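You operate a simulated robot arm through the tools that you are given. There is no shell and no other tool.

The job below is to be done with a simulated robot arm. You get a single attempt, and the scene is never put back.

TASK
Tip the green cup's flake into the 2 mm sieve and shake it.
Fine: sieve on the empty deck first, cup back where it stood, lid on and clamped, SPEED 2, then SHAKE; spill nothing; leave the other cups.

Only the result counts: the job must be done as asked and must still hold three seconds after the hand-in. Knocking over, shifting, dropping, spilling or breaking anything else fails it. Lids that push on must go on centred and level and be pressed home; caps that screw on are set level and turned clockwise until they are tight.

THE ROBOT
A 6-joint arm with a fingered hand, fixed in place. Base frame: the origin is at the foot of the arm, x ahead of it, y to its left, z up. Lengths are in m, angles in degrees, forces in N, time in s.
With the tool pointing down near the work surface it reaches from about 0.32 to 0.74 m from the base axis. Its first joint turns from -115.0 to 115.0 degrees. Payload 4 kg.
Tool frame: the origin (TCP) lies between the finger pads and is the grasp point; the fingertips stand 0.026 m ahead of it; z points along the fingers, y is the line along which they close. The gripper opens to 0.132 m. The gripper's body begins 0.073 m behind the TCP. The gripper is a hand of 4 fingers: y runs from the thumb to the fingers, the wrist lies at [0, 0, -0.239] in the tool frame, and closing takes about 1.5 s.
Orientation is told as [roll, pitch, yaw] about the base's x, y, z axes, in that order, counted from this pose: with the fingers straight down and closing along the base's y, the tool's x points along the base's -x, its y along +y and its z along -z.

THE INTERFACE
- The arm moves only by the tool jog_arm. Its argument "moves" is a list of rows, each a list of 6 numbers: the shift along the base's x, y, z in units of 40 mm (1.0 is 40 mm), then the turn, a rotation vector about the base's x, y, z in units of 5 degrees (1.0 is 5 degrees). In form: [[x, y, z, wx, wy, wz], ...]. A call has 1 to 20 rows; each row shifts and turns the commanded pose from where the row before left it. "claw" is the closure in counts, from 0 (fully open) to 255 (shut), set as the call begins (left out, the last holds). A call with a number of a shift or a turn outside -1 to 1 is refused whole. A row lasts 0.2 s, in which the tool goes at most 0.05 m and 8.6 degrees; a call with a longer step from one row to the next is refused whole, and so is a gripper value outside its range. A pose out of reach is approached as far as the arm can. The call stops where the force on the tool passes 90 N (or 10 N more than at its start, if that is more) or the arm is blocked; 0.2 s more then pass. Each finger travels about 0.153 m/s and halts on what it meets, pressing with about 24 N; the grip force reading is that of the motor and also rises with nothing between the fingers. The clock runs only during rows and for 0.2 s after the last one: add rows that do not move to give the fingers time. The reply holds the time, the measured pose of the TCP, the force on the tool along the base axes, the opening and the grip force, in the units named above and with some noise, with the torque about the TCP (base axes, N m) and any sound that the robot's microphone picked up.
- Cameras (640 x 400 px; columns grow to the right, rows downward): "scene" is fixed at [0.0551, 0.4972, 1.5872]; the picture's right is [-0.57, -0.82, 0.00], its down [-0.77, 0.53, -0.35] and it looks along [0.29, -0.20, -0.94] (base axes); focal length 214 px, centre (320, 200). "wrist" rides on the gripper at [0.068, 0.002, -0.097] in the tool frame; the picture's right is [-0.03, 1.00, 0.00], its down [-0.82, -0.02, -0.58] and it looks along [-0.58, -0.02, 0.82] (tool axes); focal length 270 px, centre (320, 200). There is no depth. A picture from a camera that has moved, and an enlarged one, comes with that camera's place and axes in the base frame and with its lens. The place of the scene camera against the robot may be out by one fixed shift of up to 0.012 m in any direction.
- snapshot(camera): a new picture of that camera. No time passes.
- slide_trunk(by): slides the trunk up (or, below 0, down) by that many m; the arm rides with it, the base frame stays. It gives what a move gives, with no picture.
- curl_fingers(finger1, finger2, finger3, thumb_bend): sets how far each is bent, from 0 (flat) to 1 (curled in); at 0.3 the hand is open as for a grip, at 0.7 the pads meet at the TCP. One left out holds its place. A second passes; each finger stops where it meets its share of the squeeze, and holds until it gets a number again. A gripper value or a shape takes the hand back. It gives what a move gives, with no picture; readings hold the bend of each and the force on the fingers (four entries, about 0 where the hand has none), thumb and palm.
- grasp_type(shape): the hand has 4 fingers and takes this shape, open, in about a second: jaw (thumb against the fingers, like two jaws); tri (thumb and two fingers); tip (a fingertip pinch); poke (one finger out to press); point (the index stretched); flat (the hand flat); cup (the hand cupped); fist (a fist). The gripper value then closes the fingers along that shape, each until it touches; the sizes above hold for jaw. It gives what a move gives, with no picture.
- close_up(camera, box): a new picture of the part [left, top, right, bottom] of that camera's present view, enlarged. No time passes.
- finish_job(): hands the job in; it is judged then, once.

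Nothing tells you positions but the pictures and the camera data. Unless the task says otherwise, let go and move clear before handing in.

The tools are called after "Emit:" as a command line: name --pt "numbers of a row" for each row, then --argument value for the rest, lists and objects as JSON in quotes. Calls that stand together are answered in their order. jog_arm: Moves the arm, as the interface text tells. Its arguments: {"type":"object","properties":{"moves":{"type":"array","items":{"type":"array","items":{"type":"number"}}},"claw":{"type":"number"}},"required":["moves"]} The other tools are called the same way: slide_trunk (by) slides the trunk up or down; grasp_type (shape) gives the hand a shape; curl_fingers (finger1, finger2, finger3, thumb_bend) moves the fingers one by one; snapshot (camera) takes a picture; close_up (camera, box) takes an enlarged picture of a part of a camera's view; finish_job () hands the job in.

At the start:

```text
time: 0.0
position: [0.354, 0.3298, 1.2288]
orientation: [0.0, 0.0, 0.0]
wrist_force: [-1.0, -0.7, 0.2]
moment: [-0.01, 0.0, 0.02]
finger_gap: 0.1322
grip_force: 0.1
shape: jaw
bend: [0.3, 0.3, 0.3, 0.3]
finger forces: [0.0, 0.0, 0.0, 0.0, 0.0, 0.0]
trunk travel left (down, up): [-0.925, 0.065]
```

scene: 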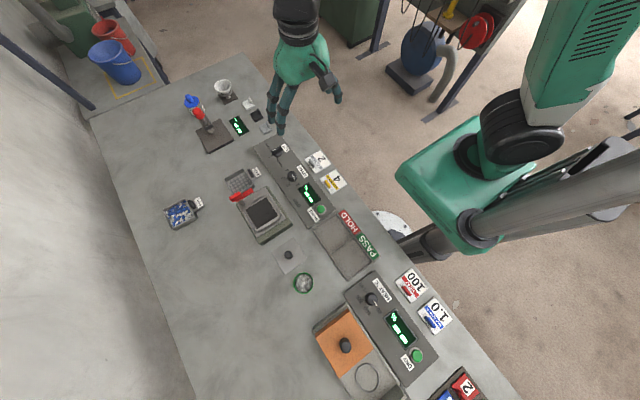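
wrist: 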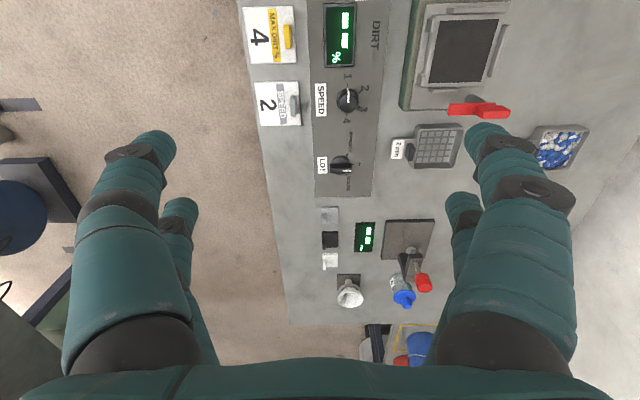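

I see a bench with a sieve shaker, a control panel, a lid, a green-rimmed cup and other equipment. I will look closer before moving anything.

Emit:
close_up --camera "scene" --box '[220, 130, 380, 230]'

Emit:
close_up --camera "scene" --box '[220, 210, 380, 310]'

Emit:
close_up --camera "scene" --box '[150, 70, 310, 170]'

Emit:
close_up --camera "scene" --box '[150, 150, 310, 250]'

Emit:
close_up --camera "scene" --box '[300, 260, 500, 400]'

Emit:
close_up --camera "wrist" --box '[230, 0, 390, 100]'

Emit:
close_up --camera "wrist" --box '[380, 80, 600, 220]'

```text
4.00 times, centred on (300, 180) of scene
camera zoom: at [0.0551, 0.4972, 1.5872], right [-0.57, -0.82, 0.0], down [-0.77, 0.53, -0.35], along [0.29, -0.2, -0.94], focal length 858 px, centre (400, 280)
```

zoom: 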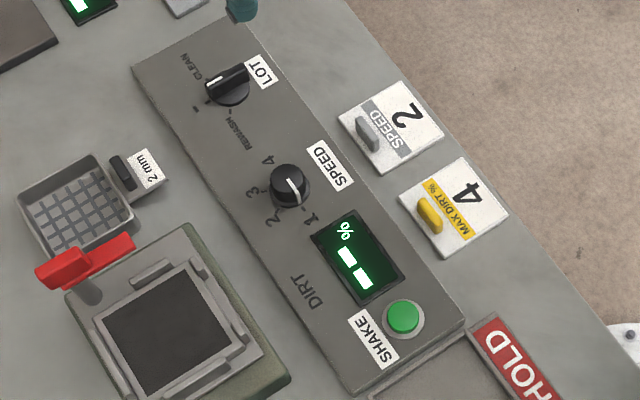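

```text
4.00 times, centred on (300, 260) of scene
camera zoom: at [0.0551, 0.4972, 1.5872], right [-0.57, -0.82, 0.0], down [-0.77, 0.53, -0.35], along [0.29, -0.2, -0.94], focal length 858 px, centre (400, -40)
```

zoom: 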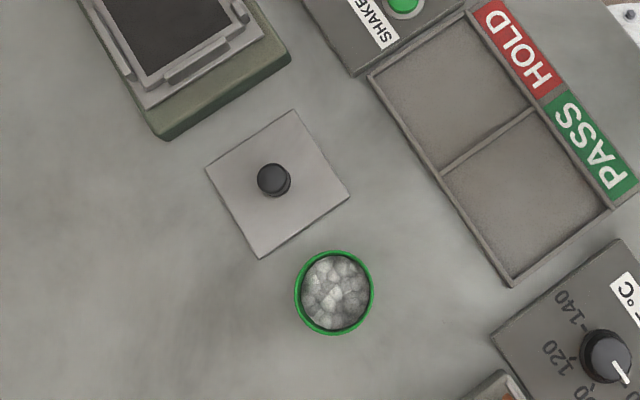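

```text
4.00 times, centred on (230, 120) of scene
camera zoom: at [0.0551, 0.4972, 1.5872], right [-0.57, -0.82, 0.0], down [-0.77, 0.53, -0.35], along [0.29, -0.2, -0.94], focal length 858 px, centre (680, 520)
```

zoom: 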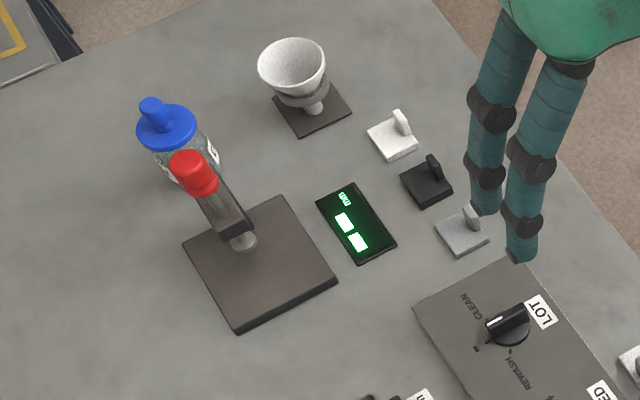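

```text
4.00 times, centred on (230, 200) of scene
camera zoom: at [0.0551, 0.4972, 1.5872], right [-0.57, -0.82, 0.0], down [-0.77, 0.53, -0.35], along [0.29, -0.2, -0.94], focal length 858 px, centre (680, 200)
```

zoom: 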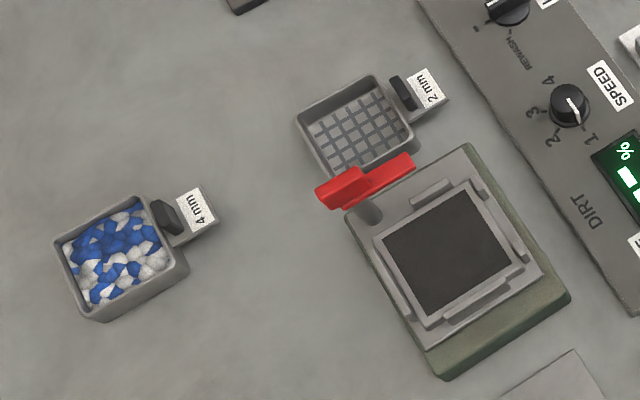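

```text
2.86 times, centred on (400, 330) of scene
camera zoom: at [0.0551, 0.4972, 1.5872], right [-0.57, -0.82, 0.0], down [-0.77, 0.53, -0.35], along [0.29, -0.2, -0.94], focal length 613 px, centre (91, -171)
```

zoom: 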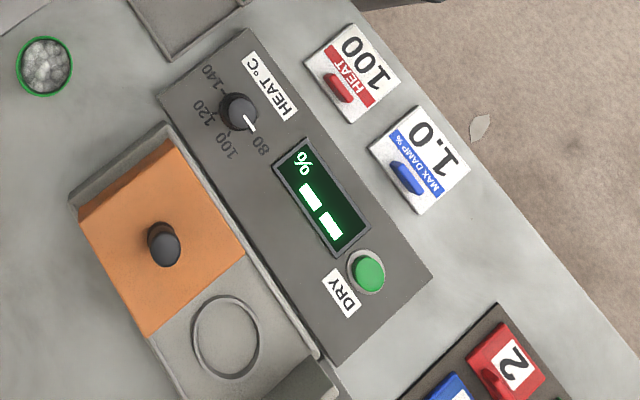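

```text
4.00 times, centred on (310, 50) of wrist
camera zoom: at [0.2864, 0.3316, 1.3257], right [0.03, 1.0, 0.0], down [0.82, -0.02, 0.58], along [0.58, -0.02, -0.82], focal length 1081 px, centre (360, 800)
```

zoom: 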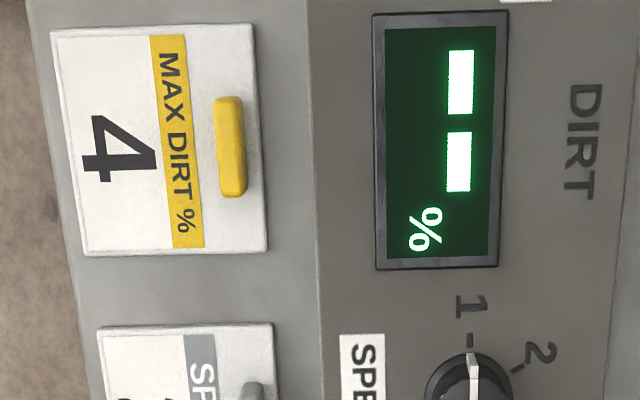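

```text
2.86 times, centred on (490, 150) of wrist
camera zoom: at [0.2864, 0.3316, 1.3257], right [0.03, 1.0, 0.0], down [0.82, -0.02, 0.58], along [0.58, -0.02, -0.82], focal length 772 px, centre (-166, 343)
```

zoom: 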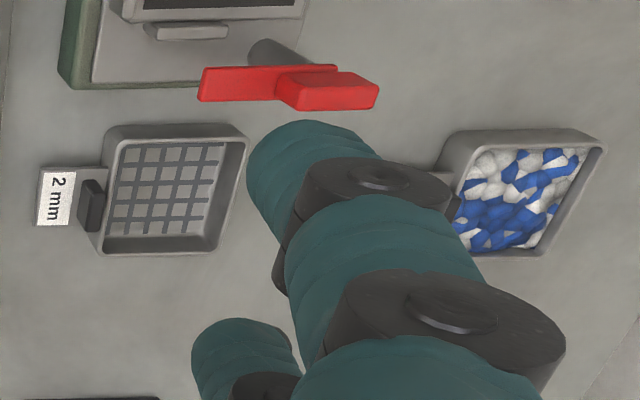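

The bench surface seems to be at about z 0.83, with the 2 mm sieve near (0.51, 0.54), the deck near (0.35, 0.53), the lid near (0.18, 0.54) and the green cup near (0.08, 0.54). I will move over the bench, staying high, to look with the wrist camera.

Emit:
jog_arm --pt "-0.625 0.83 -0.54 0 0 0" --pt "-0.625 0.83 -0.54 0 0 0" --pt "-0.625 0.83 -0.54 0 0 0" --pt "-0.625 0.83 -0.54 0 0 0" --pt "-0.625 0.83 -0.54 0 0 0" --pt "-0.625 0.83 -0.54 0 0 0" --pt "0 0 0 0 0 0"

Emit:
snapshot --camera "wrist"

Emit:
snapshot --camera "scene"

```text
time: 1.6
position: [0.202, 0.5303, 1.0988]
orientation: [0.0, 0.0, -0.1]
wrist_force: [0.2, -1.1, -0.1]
moment: [0.02, 0.03, 0.01]
finger_gap: 0.1321
grip_force: 0.1
shape: jaw
bend: [0.3, 0.3, 0.3, 0.3]
finger forces: [0.0, 0.0, 0.0, 0.0, 0.0, 0.0]
trunk travel left (down, up): [-0.925, 0.065]
```

```text
taken
camera wrist: at [0.1345, 0.5309, 1.1961], right [0.03, 1.0, 0.0], down [0.82, -0.02, 0.58], along [0.58, -0.01, -0.82], focal length 270 px, centre (320, 200)
```

wrist: 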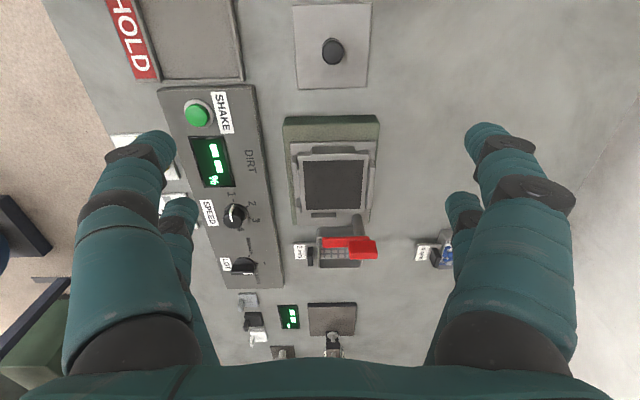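

```text
taken
```

scene: 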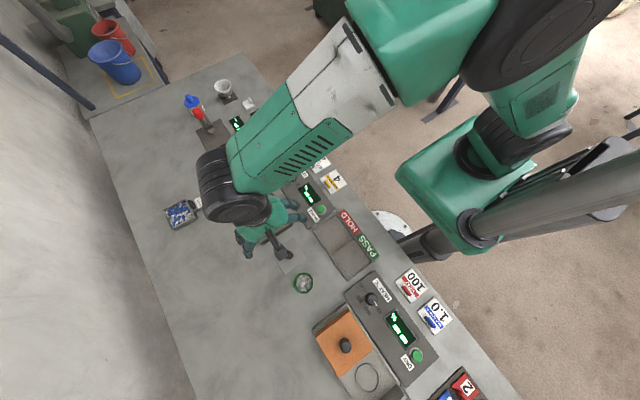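

The knob sits at about (0.43, 0.37, 0.82), so the bench is lower than I first took it to be. I will move closer for better views of the deck, the lever and the sieve.

Emit:
jog_arm --pt "0.5 0 -0.8 0 0 0" --pt "0.5 0 -0.8 0 0 0" --pt "0.5 0 -0.8 0 0 0" --pt "0.5 0 0 0 0 0" --pt "0 0 0 0 0 0"

Emit:
snapshot --camera "wrist"

Emit:
close_up --camera "wrist" --box '[220, 100, 420, 225]'

Emit:
close_up --camera "wrist" --box '[220, 200, 420, 325]'

```text
time: 2.8
position: [0.2828, 0.5296, 1.0038]
orientation: [0.1, 0.0, 0.0]
wrist_force: [0.8, -0.6, 1.1]
moment: [-0.01, 0.0, -0.01]
finger_gap: 0.1319
grip_force: 0.1
shape: jaw
bend: [0.3, 0.3, 0.3, 0.3]
finger forces: [0.0, 0.1, 0.1, 0.0, 0.0, 0.0]
trunk travel left (down, up): [-0.925, 0.065]
```

```text
taken
camera wrist: at [0.2157, 0.5318, 1.1007], right [0.03, 1.0, 0.0], down [0.82, -0.02, 0.58], along [0.58, -0.01, -0.82], focal length 270 px, centre (320, 200)
```

wrist: 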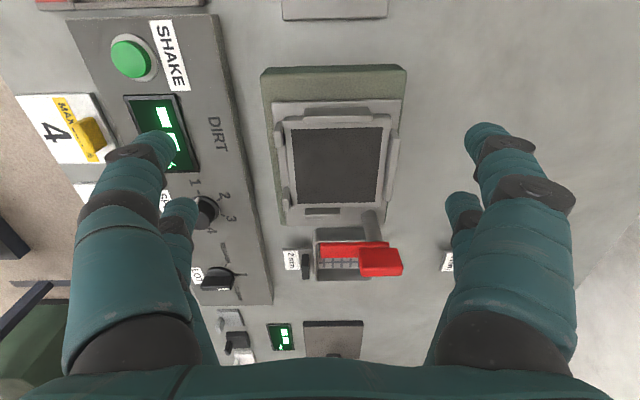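

```text
3.20 times, centred on (320, 162) of wrist
camera zoom: at [0.2157, 0.5318, 1.1007], right [0.03, 1.0, 0.0], down [0.82, -0.02, 0.58], along [0.58, -0.01, -0.82], focal length 865 px, centre (320, 320)
```

zoom: 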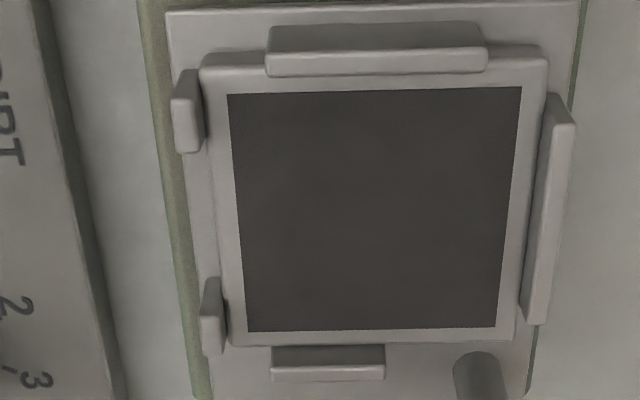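

```text
3.20 times, centred on (320, 262) of wrist
camera zoom: at [0.2157, 0.5318, 1.1007], right [0.03, 1.0, 0.0], down [0.82, -0.02, 0.58], along [0.58, -0.01, -0.82], focal length 865 px, centre (320, 0)
```

zoom: 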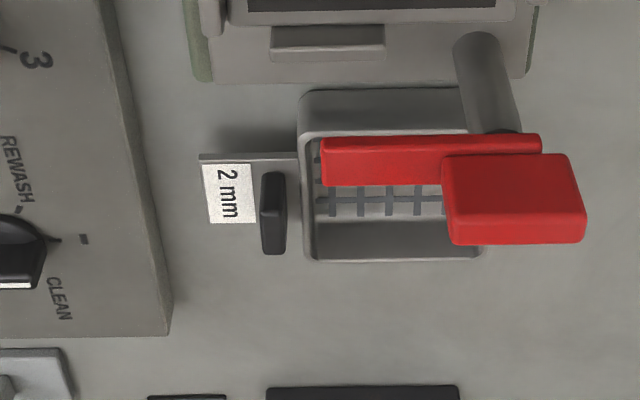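

The deck is a raised frame with guide lips and a gap on its -y side for the sieve's handle. The 2 mm sieve lies beyond it near (0.54, 0.55), with the red lever reaching over it. I will look at the hand and lever from the scene camera and test the arm's reach.

Emit:
close_up --camera "scene" --box '[180, 130, 340, 230]'

Emit:
close_up --camera "wrist" --box '[60, 110, 260, 235]'

Emit:
jog_arm --pt "1 -0.3 0 0 0 0" --pt "1 -0.3 0 0 0 0" --pt "1 0 0 0 0 0" --pt "0 0 0 0 0 0"

Emit:
snapshot --camera "wrist"

Emit:
close_up --camera "wrist" --box '[220, 80, 420, 205]'

```text
4.00 times, centred on (260, 180) of scene
camera zoom: at [0.0551, 0.4972, 1.5872], right [-0.57, -0.82, 0.0], down [-0.77, 0.53, -0.35], along [0.29, -0.2, -0.94], focal length 858 px, centre (560, 280)
```

zoom: 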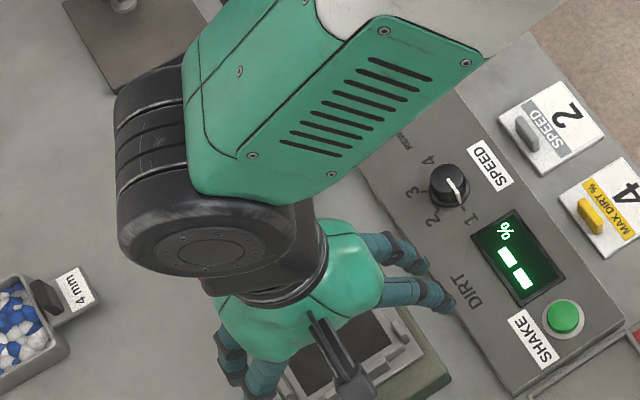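

```text
3.20 times, centred on (160, 172) of wrist
camera zoom: at [0.2157, 0.5318, 1.1007], right [0.03, 1.0, 0.0], down [0.82, -0.02, 0.58], along [0.58, -0.01, -0.82], focal length 865 px, centre (832, 288)
```

zoom: 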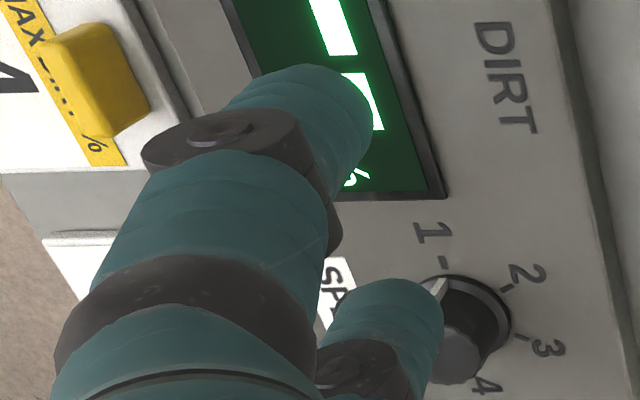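

```text
time: 3.8
position: [0.402, 0.5071, 1.0039]
orientation: [-0.1, 0.0, -0.1]
wrist_force: [-0.1, -0.2, 0.3]
moment: [0.0, 0.0, -0.04]
finger_gap: 0.1319
grip_force: 0.1
shape: jaw
bend: [0.3, 0.3, 0.3, 0.3]
finger forces: [0.0, 0.0, 0.0, 0.1, 0.0, 0.0]
trunk travel left (down, up): [-0.925, 0.065]
```

```text
taken
camera wrist: at [0.3348, 0.5087, 1.1018], right [0.03, 1.0, 0.0], down [0.82, -0.02, 0.58], along [0.58, -0.02, -0.82], focal length 270 px, centre (320, 200)
```

wrist: 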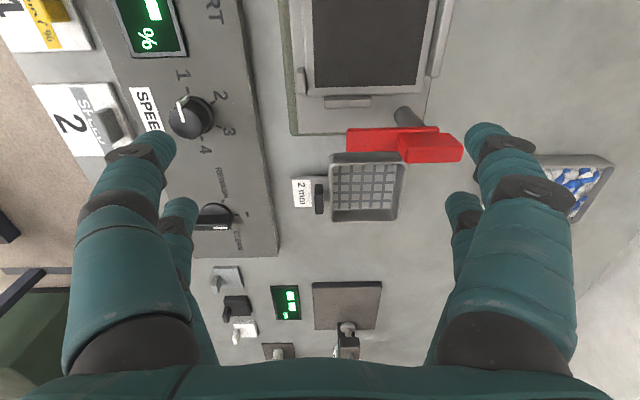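

```text
3.20 times, centred on (320, 142) of wrist
camera zoom: at [0.3348, 0.5087, 1.1018], right [0.03, 1.0, 0.0], down [0.82, -0.02, 0.58], along [0.58, -0.02, -0.82], focal length 865 px, centre (320, 384)
```

zoom: 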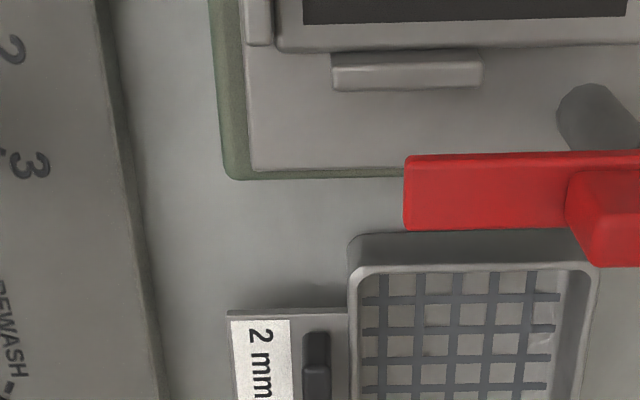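

The lever's red block tops out at about z 0.92 near (0.42, 0.59), and its arm points to -y. I will go somewhat lower beside the sieve, clear of the lever, to get better measurements.

Emit:
jog_arm --pt "0.3 -0.9 0 0 0 0" --pt "0.4 -0.9 0 0 0 0" --pt "0.5 0 -0.6 0 0 0" --pt "0 0 -0.7 0 0 0" --pt "0 0 0 0 0 0"

Emit:
snapshot --camera "wrist"

Emit:
close_up --camera "wrist" --box '[300, 80, 460, 180]'

Emit:
close_up --camera "wrist" --box '[300, 130, 460, 230]'

```text
time: 5.0
position: [0.4525, 0.4351, 0.9507]
orientation: [0.0, 0.0, 0.0]
wrist_force: [0.5, 0.3, -0.1]
moment: [0.01, -0.03, -0.03]
finger_gap: 0.1318
grip_force: 0.1
shape: jaw
bend: [0.3, 0.3, 0.3, 0.3]
finger forces: [0.0, 0.1, 0.0, 0.1, 0.0, 0.0]
trunk travel left (down, up): [-0.925, 0.065]
```

```text
taken
camera wrist: at [0.3848, 0.436, 1.0474], right [0.03, 1.0, 0.0], down [0.82, -0.02, 0.58], along [0.58, -0.01, -0.82], focal length 270 px, centre (320, 200)
```

wrist: 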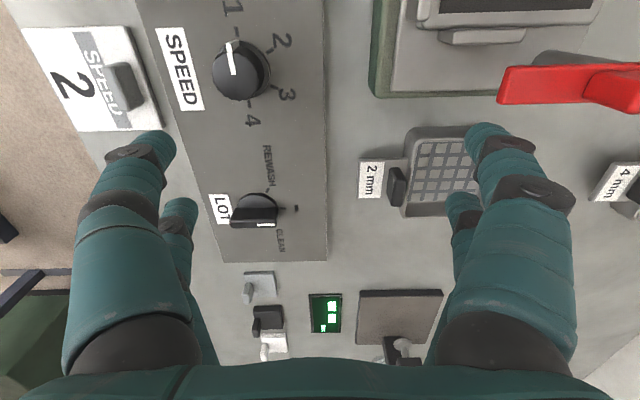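

```text
4.00 times, centred on (380, 130) of wrist
camera zoom: at [0.3848, 0.436, 1.0474], right [0.03, 1.0, 0.0], down [0.82, -0.02, 0.58], along [0.58, -0.01, -0.82], focal length 1081 px, centre (80, 480)
```

zoom: 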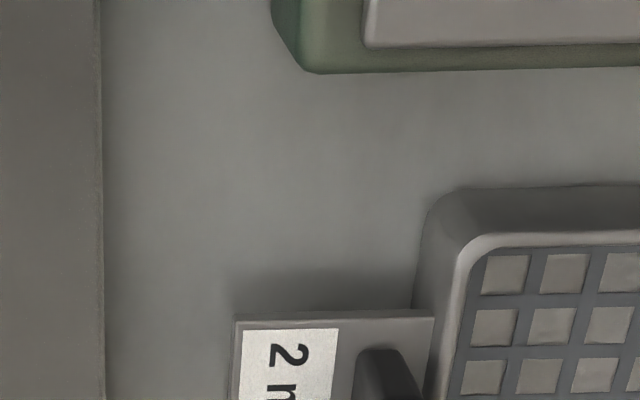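

```text
4.00 times, centred on (380, 180) of wrist
camera zoom: at [0.3848, 0.436, 1.0474], right [0.03, 1.0, 0.0], down [0.82, -0.02, 0.58], along [0.58, -0.01, -0.82], focal length 1081 px, centre (80, 280)
```

zoom: 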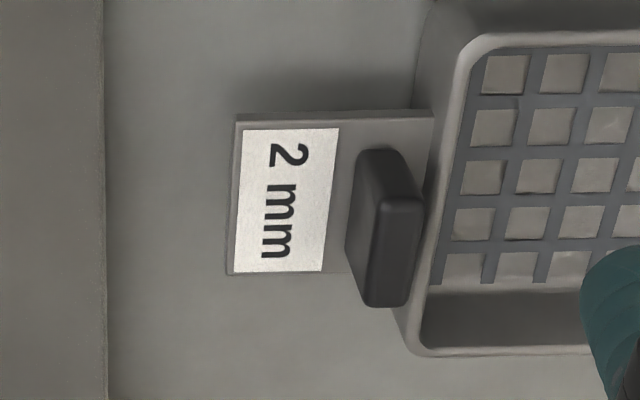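

The sieve's handle tab stands at about (0.514, 0.502) with its top near z 0.856, and it is thin along y. Before acting I want a better look at the lever.

Emit:
close_up --camera "wrist" --box '[480, 20, 640, 120]'

Emit:
jog_arm --pt "-0.8 0.8 0.5 0 0 0" --pt "-0.9 0.8 0.1 0 0 0" --pt "-0.9 0.8 0.1 0 0 0" --pt "-0.9 0.6 0 0 0 0" --pt "0 0 0 0 0 0"

Emit:
snapshot --camera "wrist"

Emit:
close_up --camera "wrist" --box '[240, 130, 400, 230]'

Emit:
close_up --camera "wrist" --box '[300, 200, 460, 300]'

```text
4.00 times, centred on (560, 70) of wrist
camera zoom: at [0.3848, 0.436, 1.0474], right [0.03, 1.0, 0.0], down [0.82, -0.02, 0.58], along [0.58, -0.01, -0.82], focal length 1081 px, centre (-640, 720)
```

zoom: 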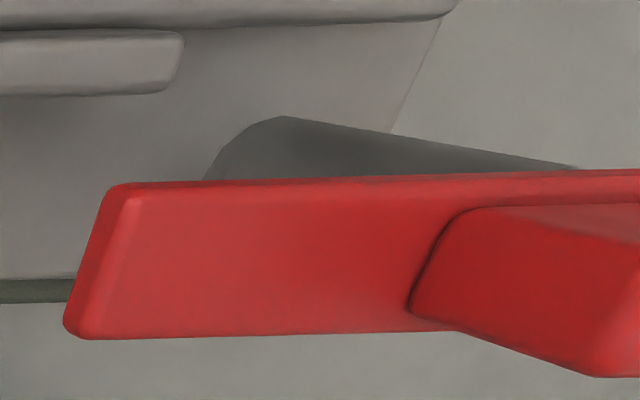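

```text
time: 6.2
position: [0.3089, 0.5546, 0.9782]
orientation: [0.0, 0.0, -0.1]
wrist_force: [-0.8, 0.3, 0.3]
moment: [0.0, -0.01, 0.0]
finger_gap: 0.132
grip_force: 0.0
shape: jaw
bend: [0.3, 0.3, 0.3, 0.3]
finger forces: [0.0, 0.0, 0.1, 0.0, 0.1, 0.0]
trunk travel left (down, up): [-0.925, 0.065]
```

```text
taken
camera wrist: at [0.2415, 0.556, 1.0768], right [0.03, 1.0, 0.0], down [0.82, -0.02, 0.58], along [0.58, -0.02, -0.82], focal length 270 px, centre (320, 200)
```

wrist: 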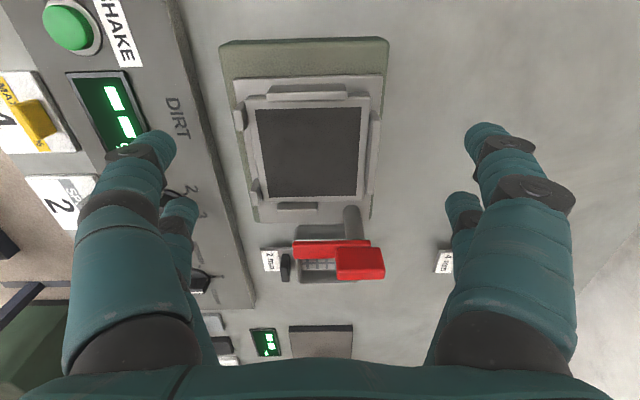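

```text
4.00 times, centred on (320, 180) of wrist
camera zoom: at [0.2415, 0.556, 1.0768], right [0.03, 1.0, 0.0], down [0.82, -0.02, 0.58], along [0.58, -0.02, -0.82], focal length 1081 px, centre (320, 280)
```

zoom: 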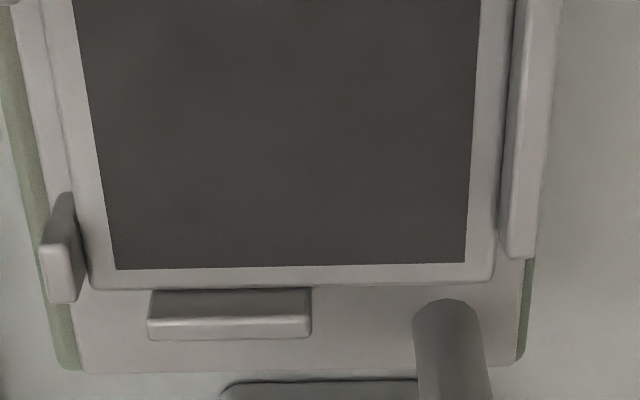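

```text
4.00 times, centred on (380, 250) of wrist
camera zoom: at [0.2415, 0.556, 1.0768], right [0.03, 1.0, 0.0], down [0.82, -0.02, 0.58], along [0.58, -0.02, -0.82], focal length 1081 px, centre (80, 0)
```

zoom: 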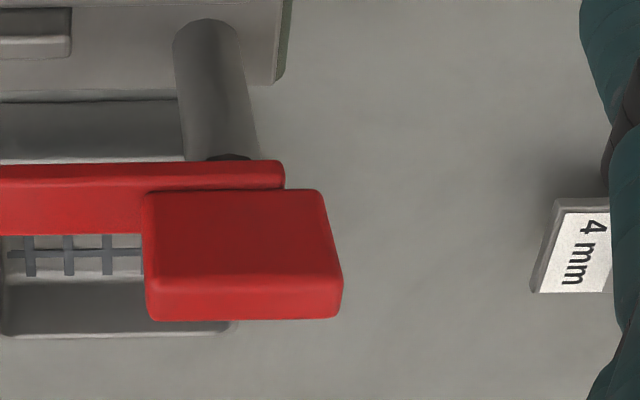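

The lever has a flat arm pointing to -y with a raised grip block over its post, so it should turn about the vertical axis onto the lid. I put the deck recess centre at about (0.3455, 0.544, 0.863). I will narrow the fingers and take closer views of the sieve handle.

Emit:
jog_arm --pt "0.5 -0.5 0.7 0 0 0" --pt "0.9 -0.5 0 0 0 0" --pt "0.9 -0.4 0 0 0 0" --pt "0.9 0 0 0 0 0" --pt "0.3 0 -0.7 0 0 0" --pt "0 0 0 0 0 0" --claw 168

Emit:
snapshot --camera "wrist"

Emit:
close_up --camera "wrist" --box '[240, 120, 400, 220]'

Emit:
snapshot --camera "scene"

```text
time: 7.6
position: [0.4503, 0.4984, 0.978]
orientation: [-0.1, 0.0, 0.0]
wrist_force: [-0.4, -0.4, 0.8]
moment: [0.0, 0.0, 0.03]
finger_gap: 0.0456
grip_force: 0.0
shape: jaw
bend: [0.73, 0.73, 0.73, 0.7]
finger forces: [0.0, 0.0, 0.0, 0.1, 0.0, 0.0]
trunk travel left (down, up): [-0.925, 0.065]
```

```text
taken
camera wrist: at [0.3836, 0.5, 1.0747], right [0.03, 1.0, 0.0], down [0.82, -0.02, 0.58], along [0.58, -0.01, -0.82], focal length 270 px, centre (320, 200)
```

wrist: 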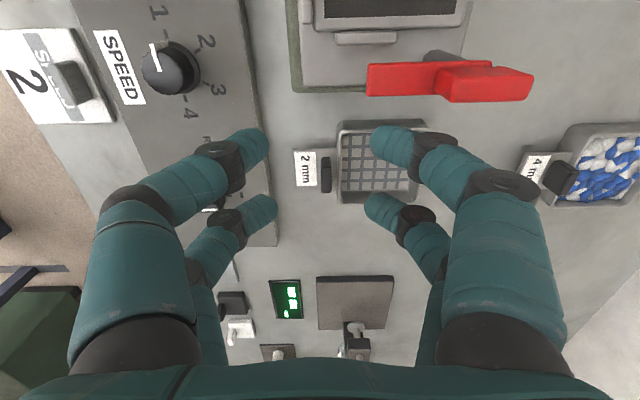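

```text
4.00 times, centred on (320, 170) of wrist
camera zoom: at [0.3836, 0.5, 1.0747], right [0.03, 1.0, 0.0], down [0.82, -0.02, 0.58], along [0.58, -0.01, -0.82], focal length 1081 px, centre (320, 320)
```

zoom: 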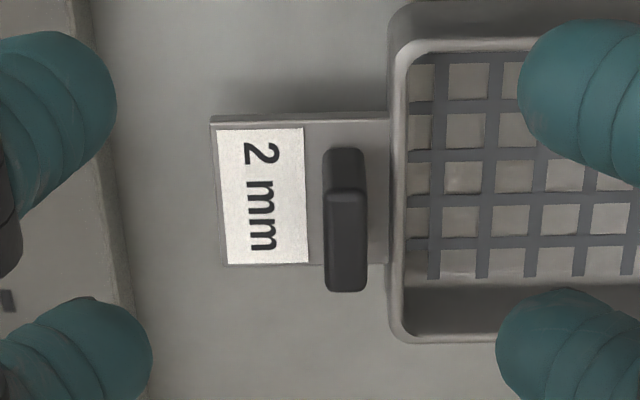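

```text
taken
```

scene: 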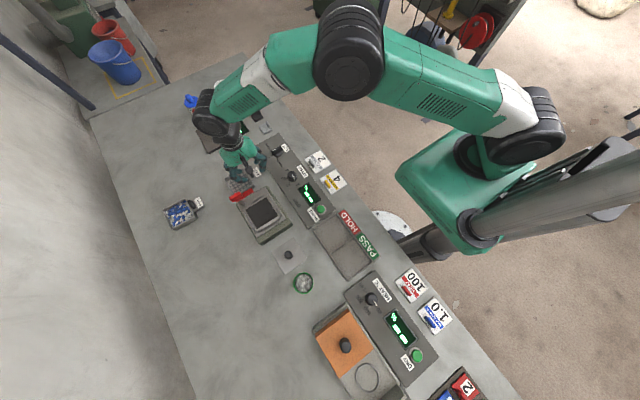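

The fingers at this setting straddle the tab well. I put the tab at about (0.515, 0.504), with its top at 0.857 and the flange near 0.836. I will move over it and come down in small steps.

Emit:
jog_arm --pt "0.8 0.07 0 0 0 0" --pt "0.8 0.06 0 0 0 0" --pt "0 0 -0.7 0 0 0" --pt "0 0 -0.7 0 0 0" --pt "0 0 -0.6 0 0 0" --pt "0 0 0 0 0 0"

Emit:
snapshot --camera "wrist"

Emit:
close_up --camera "wrist" --box '[220, 110, 420, 235]'

```text
time: 9.0
position: [0.5147, 0.503, 0.9002]
orientation: [-0.1, 0.0, 0.0]
wrist_force: [-0.3, 0.0, -0.4]
moment: [-0.03, -0.03, 0.0]
finger_gap: 0.0455
grip_force: 0.0
shape: jaw
bend: [0.73, 0.73, 0.73, 0.7]
finger forces: [0.1, 0.0, 0.0, 0.0, 0.0, 0.0]
trunk travel left (down, up): [-0.925, 0.065]
```

```text
taken
camera wrist: at [0.4483, 0.5042, 0.9973], right [0.03, 1.0, 0.0], down [0.82, -0.02, 0.58], along [0.58, -0.01, -0.82], focal length 270 px, centre (320, 200)
```

wrist: 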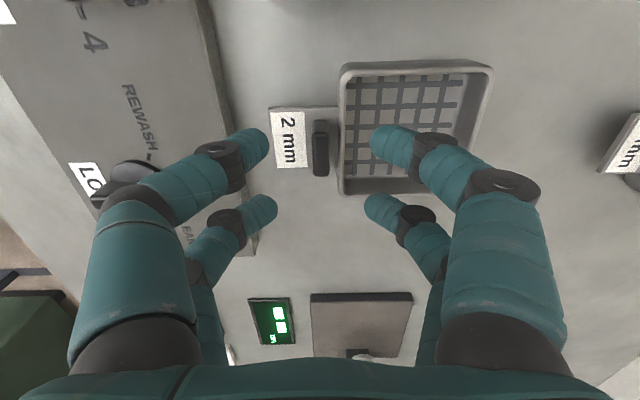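

```text
3.20 times, centred on (320, 172) of wrist
camera zoom: at [0.4483, 0.5042, 0.9973], right [0.03, 1.0, 0.0], down [0.82, -0.02, 0.58], along [0.58, -0.01, -0.82], focal length 865 px, centre (320, 288)
```

zoom: 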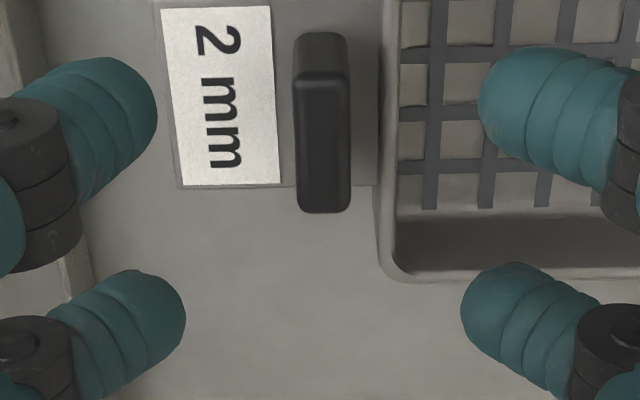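

The tab is centred under the hand. I will keep coming down in small steps and watch the force.

Emit:
jog_arm --pt "0.08 0 -0.4 0 0 0" --pt "0 0 -0.35 0 0 0" --pt "0 0 0 0 0 0"

Emit:
close_up --camera "wrist" --box '[220, 110, 420, 235]'

```text
time: 9.8
position: [0.5181, 0.5017, 0.8697]
orientation: [0.0, 0.0, 0.1]
wrist_force: [-0.7, 1.2, 0.8]
moment: [0.02, 0.0, -0.04]
finger_gap: 0.0455
grip_force: 0.0
shape: jaw
bend: [0.73, 0.73, 0.73, 0.7]
finger forces: [0.0, 0.0, 0.1, 0.1, 0.0, 0.0]
trunk travel left (down, up): [-0.925, 0.065]
```

```text
3.20 times, centred on (320, 172) of wrist
camera zoom: at [0.4519, 0.5035, 0.9663], right [0.03, 1.0, 0.0], down [0.82, -0.02, 0.58], along [0.58, -0.01, -0.82], focal length 865 px, centre (320, 288)
```

zoom: 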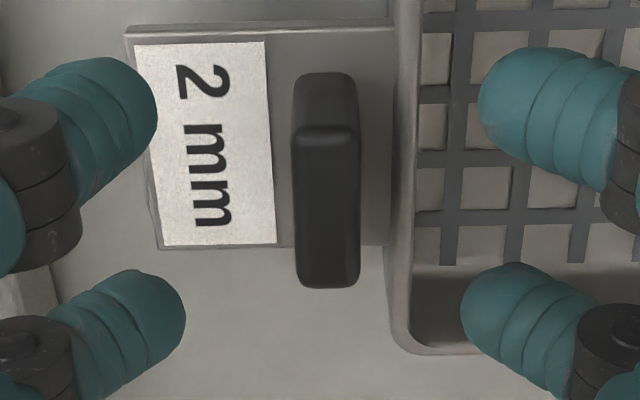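

The tab lies between the finger pairs. I will go down about 8 mm more and close the fingers on it.

Emit:
jog_arm --pt "0.03 0.02 -0.2 0 0 0" --pt "0 0 0 0 0 0"

Emit:
jog_arm --pt "0 0 0 0 0 0" --pt "0 0 0 0 0 0" --pt "0 0 0 0 0 0" --pt "0 0 0 0 0 0" --pt "0 0 0 0 0 0" --claw 255

Emit:
snapshot --camera "wrist"

Emit:
close_up --camera "wrist" --box '[220, 110, 420, 235]'

```text
time: 10.4
position: [0.5191, 0.5029, 0.8611]
orientation: [-0.1, -0.1, 0.1]
wrist_force: [-0.5, -0.6, -0.1]
moment: [0.01, -0.01, -0.04]
finger_gap: 0.0455
grip_force: 0.1
shape: jaw
bend: [0.73, 0.73, 0.73, 0.7]
finger forces: [0.1, 0.1, 0.0, 0.1, 0.1, 0.0]
trunk travel left (down, up): [-0.925, 0.065]
```

```text
time: 11.6
position: [0.5198, 0.5037, 0.8609]
orientation: [0.0, 0.0, 0.0]
wrist_force: [-0.5, 0.3, 0.2]
moment: [0.04, 0.1, 0.01]
finger_gap: 0.0007
grip_force: 24.1
shape: jaw
bend: [0.71, 0.71, 0.71, 0.71]
finger forces: [0.0, 25.0, 18.3, 0.0, 0.0, 0.1]
trunk travel left (down, up): [-0.925, 0.065]
```

```text
taken
camera wrist: at [0.4527, 0.5047, 0.958], right [0.03, 1.0, 0.0], down [0.82, -0.02, 0.58], along [0.58, -0.02, -0.82], focal length 270 px, centre (320, 200)
```

wrist: 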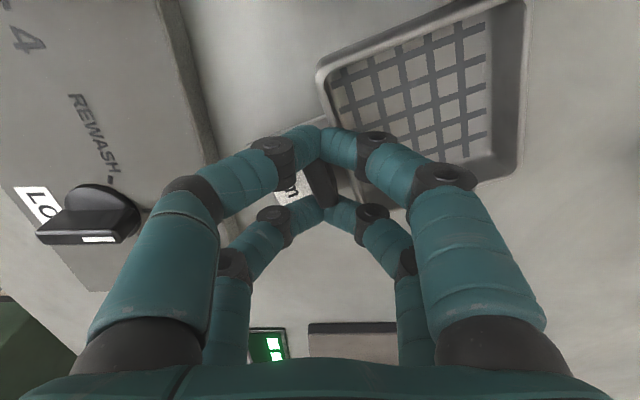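

```text
3.20 times, centred on (320, 172) of wrist
camera zoom: at [0.4527, 0.5047, 0.958], right [0.03, 1.0, 0.0], down [0.82, -0.02, 0.58], along [0.58, -0.02, -0.82], focal length 865 px, centre (320, 288)
```

zoom: 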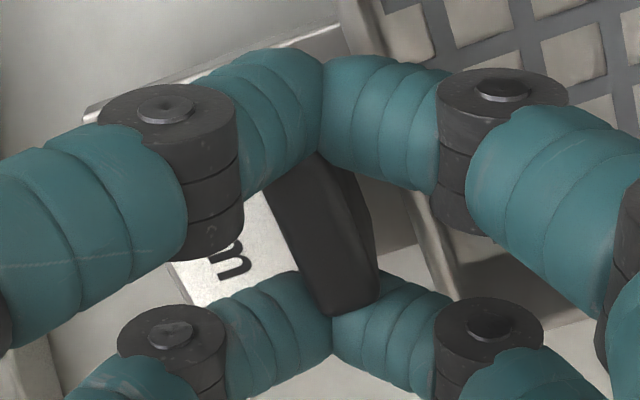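

The finger pairs closed past both ends of the tab and twisted the sieve, so that grip was bad. I will open gently and look at how it lies.

Emit:
jog_arm --pt "0 0 0 0 0 0" --pt "0 0 0 0 0 0" --pt "0 0 0 0 0 0" --pt "0 0 0 0 0 0" --claw 168

Emit:
snapshot --camera "wrist"

```text
time: 12.6
position: [0.5198, 0.5036, 0.8615]
orientation: [0.1, 0.0, 0.0]
wrist_force: [0.5, -0.1, -0.7]
moment: [0.05, -0.02, -0.02]
finger_gap: 0.0449
grip_force: 0.2
shape: jaw
bend: [0.74, 0.74, 0.74, 0.7]
finger forces: [0.0, 0.0, 0.0, 0.1, 0.0, 0.0]
trunk travel left (down, up): [-0.925, 0.065]
```

```text
taken
camera wrist: at [0.4527, 0.5047, 0.958], right [0.03, 1.0, 0.0], down [0.82, -0.02, 0.58], along [0.58, -0.02, -0.82], focal length 270 px, centre (320, 200)
```

wrist: 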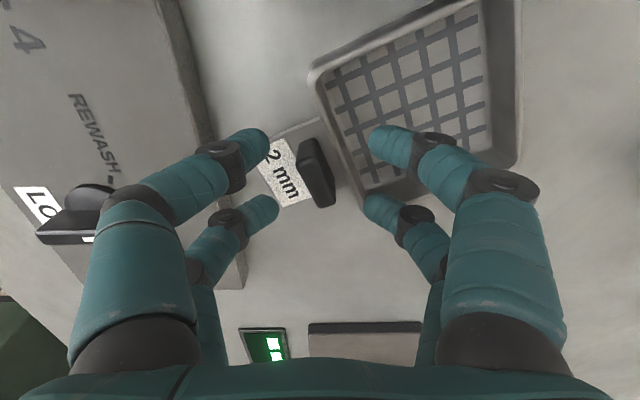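

The sieve is flat on the bench but turned by roughly 20 degrees. I will lift clear and look at the other hand shapes for a better pinch.

Emit:
jog_arm --pt "0 0 0.8 0 0 0" --pt "0 0 0.8 0 0 0" --pt "0 0 0.8 0 0 0" --pt "0 0 0 0 0 0"

Emit:
grasp_type --shape "tip"

Emit:
snapshot --camera "wrist"

Emit:
grasp_type --shape "tri"

Emit:
snapshot --camera "wrist"

```text
time: 13.6
position: [0.5179, 0.5037, 0.9566]
orientation: [0.0, 0.0, 0.0]
wrist_force: [0.5, -1.4, -0.3]
moment: [0.01, -0.02, 0.07]
finger_gap: 0.0445
grip_force: 0.0
shape: jaw
bend: [0.74, 0.74, 0.74, 0.7]
finger forces: [0.0, 0.0, 0.0, 0.1, 0.1, 0.1]
trunk travel left (down, up): [-0.925, 0.065]
```

```text
time: 14.5
position: [0.5177, 0.5047, 0.9578]
orientation: [0.0, 0.1, -0.1]
wrist_force: [-0.1, -0.1, 0.9]
moment: [0.0, 0.0, -0.01]
finger_gap: 0.132
grip_force: 0.0
shape: tip
bend: [0.3, 0.3, 0.3, 0.3]
finger forces: [0.1, 0.1, 0.1, 0.0, 0.0, 0.1]
trunk travel left (down, up): [-0.925, 0.065]
```

```text
taken
camera wrist: at [0.4515, 0.5058, 1.0537], right [0.03, 1.0, 0.0], down [0.82, -0.02, 0.58], along [0.58, -0.02, -0.82], focal length 270 px, centre (320, 200)
```

wrist: 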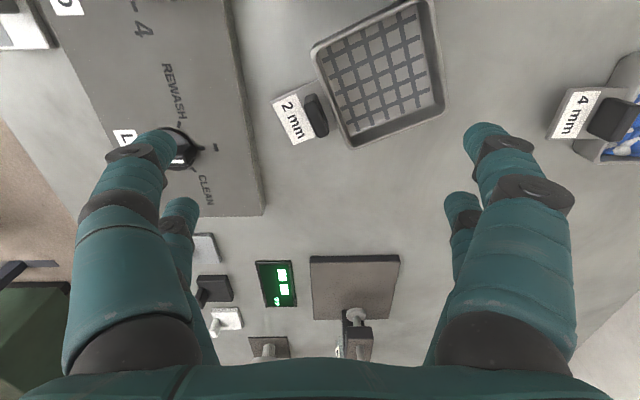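

```text
time: 15.4
position: [0.5189, 0.505, 0.9559]
orientation: [0.1, 0.0, 0.0]
wrist_force: [0.8, -0.4, 1.8]
moment: [0.02, 0.02, 0.0]
finger_gap: 0.1318
grip_force: 0.1
shape: tri
bend: [0.3, 0.3, 0.3, 0.3]
finger forces: [0.0, 0.0, 0.1, 0.0, 0.1, 0.0]
trunk travel left (down, up): [-0.925, 0.065]
```

```text
taken
camera wrist: at [0.4516, 0.5058, 1.0537], right [0.03, 1.0, 0.0], down [0.82, -0.02, 0.58], along [0.58, -0.02, -0.82], focal length 270 px, centre (320, 200)
```

wrist: 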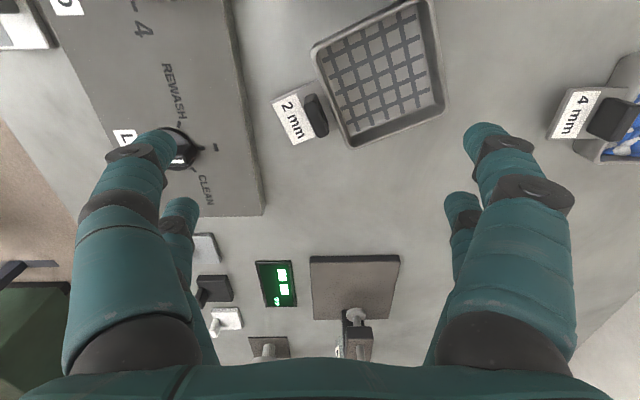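

The open shapes look alike, so I will close the hand in the air in each shape to see where the digits meet.

Emit:
grasp_type --shape "tip"

Emit:
jog_arm --pt "0 0 0 0 0 0" --pt "0 0 0 0 0 0" --pt "0 0 0 0 0 0" --pt "0 0 0 0 0 0" --pt "0 0 0 0 0 0" --pt "0 0 0 0 0 0" --claw 200

Emit:
snapshot --camera "wrist"

Emit:
grasp_type --shape "tri"

Emit:
jog_arm --pt "0 0 0 0 0 0" --pt "0 0 0 0 0 0" --pt "0 0 0 0 0 0" --pt "0 0 0 0 0 0" --pt "0 0 0 0 0 0" --pt "0 0 0 0 0 0" --claw 200

Emit:
snapshot --camera "wrist"

```text
time: 16.3
position: [0.5175, 0.5041, 0.9564]
orientation: [0.0, 0.0, 0.0]
wrist_force: [0.5, 0.3, -0.3]
moment: [-0.02, 0.01, -0.02]
finger_gap: 0.132
grip_force: 0.0
shape: tip
bend: [0.3, 0.3, 0.3, 0.3]
finger forces: [0.0, 0.0, 0.0, 0.1, 0.0, 0.0]
trunk travel left (down, up): [-0.925, 0.065]
```

```text
time: 17.7
position: [0.5189, 0.503, 0.958]
orientation: [-0.1, -0.1, 0.0]
wrist_force: [0.3, 0.0, 0.4]
moment: [-0.01, 0.0, 0.0]
finger_gap: 0.0288
grip_force: 0.1
shape: tip
bend: [0.73, 0.73, 0.73, 0.7]
finger forces: [0.1, 0.0, 0.1, 0.0, 0.0, 0.1]
trunk travel left (down, up): [-0.925, 0.065]
```

```text
taken
camera wrist: at [0.4516, 0.5058, 1.0537], right [0.03, 1.0, 0.0], down [0.82, -0.02, 0.58], along [0.58, -0.02, -0.82], focal length 270 px, centre (320, 200)
```

wrist: 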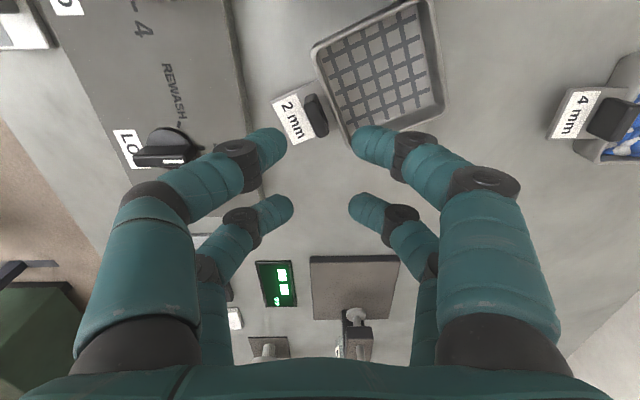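

```text
time: 18.6
position: [0.5187, 0.504, 0.9569]
orientation: [0.0, 0.0, -0.1]
wrist_force: [0.2, -0.1, -0.4]
moment: [-0.03, 0.01, -0.02]
finger_gap: 0.1318
grip_force: 0.0
shape: tri
bend: [0.3, 0.3, 0.3, 0.3]
finger forces: [0.0, 0.0, 0.0, 0.0, 0.1, 0.0]
trunk travel left (down, up): [-0.925, 0.065]
```

```text
time: 20.0
position: [0.5187, 0.5039, 0.9569]
orientation: [0.0, -0.1, 0.0]
wrist_force: [-0.1, -1.2, 0.1]
moment: [0.0, 0.0, 0.0]
finger_gap: 0.0288
grip_force: 0.2
shape: tri
bend: [0.73, 0.73, 0.73, 0.7]
finger forces: [0.0, 0.0, 0.1, 0.0, 0.0, 0.1]
trunk travel left (down, up): [-0.925, 0.065]
```

```text
taken
camera wrist: at [0.4516, 0.5058, 1.0537], right [0.03, 1.0, 0.0], down [0.82, -0.02, 0.58], along [0.58, -0.02, -0.82], focal length 270 px, centre (320, 200)
```

wrist: 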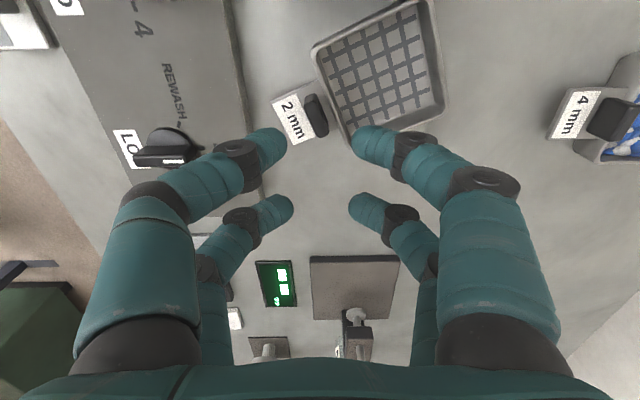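

All shapes move the same 2 against 2 digits, spaced about 17 mm either side of the centre. I will grip the tab with just the near pair by offsetting the hand, and to do that I need the tab's present place and angle.

Emit:
close_up --camera "wrist" --box '[260, 20, 460, 145]'

Emit:
grasp_type --shape "jaw"

Emit:
jog_arm --pt "-0.8 0 0.3 0 0 0" --pt "-0.8 0 0.3 0 0 0" --pt "0 0 0 0 0 0" --pt "0 0 0 0 0 0" --claw 168

Emit:
close_up --camera "wrist" --box '[240, 70, 440, 195]'

```text
3.20 times, centred on (360, 82) of wrist
camera zoom: at [0.4516, 0.5058, 1.0537], right [0.03, 1.0, 0.0], down [0.82, -0.02, 0.58], along [0.58, -0.02, -0.82], focal length 865 px, centre (192, 576)
```

zoom: 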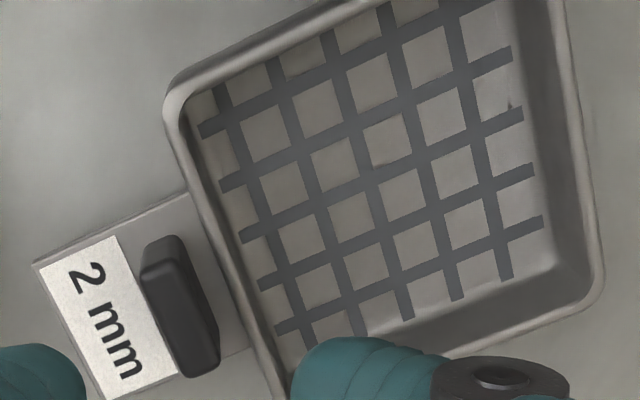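

```text
time: 20.9
position: [0.5187, 0.5033, 0.9565]
orientation: [0.0, 0.0, 0.0]
wrist_force: [-0.4, 0.2, 0.8]
moment: [-0.01, 0.01, -0.03]
finger_gap: 0.1321
grip_force: 0.1
shape: jaw
bend: [0.3, 0.3, 0.3, 0.3]
finger forces: [0.0, 0.1, 0.0, 0.0, 0.1, 0.1]
trunk travel left (down, up): [-0.925, 0.065]
```

```text
time: 21.9
position: [0.457, 0.5048, 0.9844]
orientation: [0.0, 0.0, -0.1]
wrist_force: [0.0, -0.8, -0.2]
moment: [-0.02, -0.01, 0.01]
finger_gap: 0.0454
grip_force: 0.1
shape: jaw
bend: [0.73, 0.73, 0.73, 0.7]
finger forces: [0.0, 0.1, 0.1, 0.1, 0.0, 0.0]
trunk travel left (down, up): [-0.925, 0.065]
```

```text
3.20 times, centred on (340, 132) of wrist
camera zoom: at [0.3901, 0.5071, 1.0808], right [0.03, 1.0, 0.0], down [0.82, -0.02, 0.58], along [0.58, -0.02, -0.82], focal length 865 px, centre (256, 416)
```

zoom: 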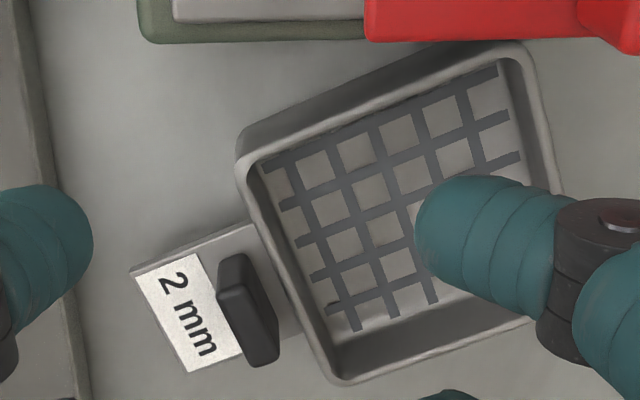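

The tab is at about (0.520, 0.502), turned roughly +21 degrees. I will yaw the hand to match and offset it so the far finger pair straddles the middle of the tab.

Emit:
jog_arm --pt "0.25 -0.05 0 0 0 0.84" --pt "0.25 -0.05 0 0 0 0.84" --pt "0.25 -0.05 0 0 0 0.84" --pt "0.25 -0.05 0 0 0 0.84" --pt "0.18 -0.03 0 0 0 0.84" --pt "0 0 0 0 0 0"

Emit:
jog_arm --pt "0 0 -0.8 0 0 0" --pt "0 0 -0.8 0 0 0" --pt "0 0 -0.5 0 0 0" --pt "0 0 0 0 0 0"

Emit:
snapshot --camera "wrist"

Emit:
close_up --camera "wrist" --box '[220, 130, 420, 255]'

```text
time: 23.3
position: [0.5026, 0.4944, 0.9814]
orientation: [0.0, 0.0, 21.0]
wrist_force: [0.2, -0.4, 0.6]
moment: [0.02, 0.0, 0.0]
finger_gap: 0.0456
grip_force: 0.0
shape: jaw
bend: [0.73, 0.73, 0.73, 0.7]
finger forces: [0.0, 0.1, 0.0, 0.0, 0.0, 0.0]
trunk travel left (down, up): [-0.925, 0.065]
```

```text
time: 24.3
position: [0.5024, 0.4936, 0.8985]
orientation: [0.0, -0.1, 21.0]
wrist_force: [-0.6, 0.5, -0.3]
moment: [0.04, 0.01, -0.03]
finger_gap: 0.0454
grip_force: 0.1
shape: jaw
bend: [0.73, 0.73, 0.73, 0.7]
finger forces: [0.0, 0.1, 0.0, 0.1, 0.1, 0.0]
trunk travel left (down, up): [-0.925, 0.065]
```

```text
taken
camera wrist: at [0.4397, 0.4707, 0.995], right [-0.33, 0.94, 0.0], down [0.77, 0.27, 0.58], along [0.54, 0.19, -0.82], focal length 270 px, centre (320, 200)
```

wrist: 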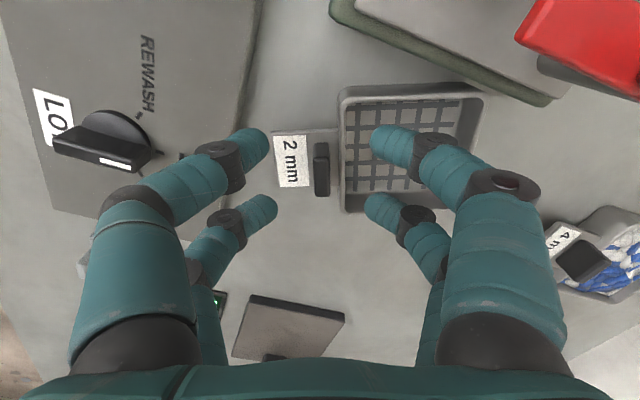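

```text
3.20 times, centred on (320, 192) of wrist
camera zoom: at [0.4397, 0.4707, 0.995], right [-0.33, 0.94, 0.0], down [0.77, 0.27, 0.58], along [0.54, 0.19, -0.82], focal length 865 px, centre (320, 224)
```

zoom: 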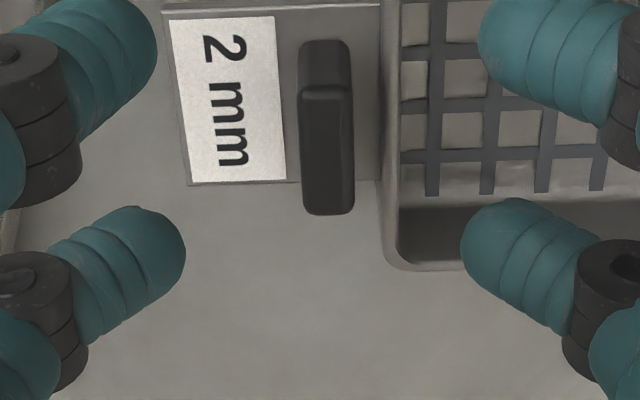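

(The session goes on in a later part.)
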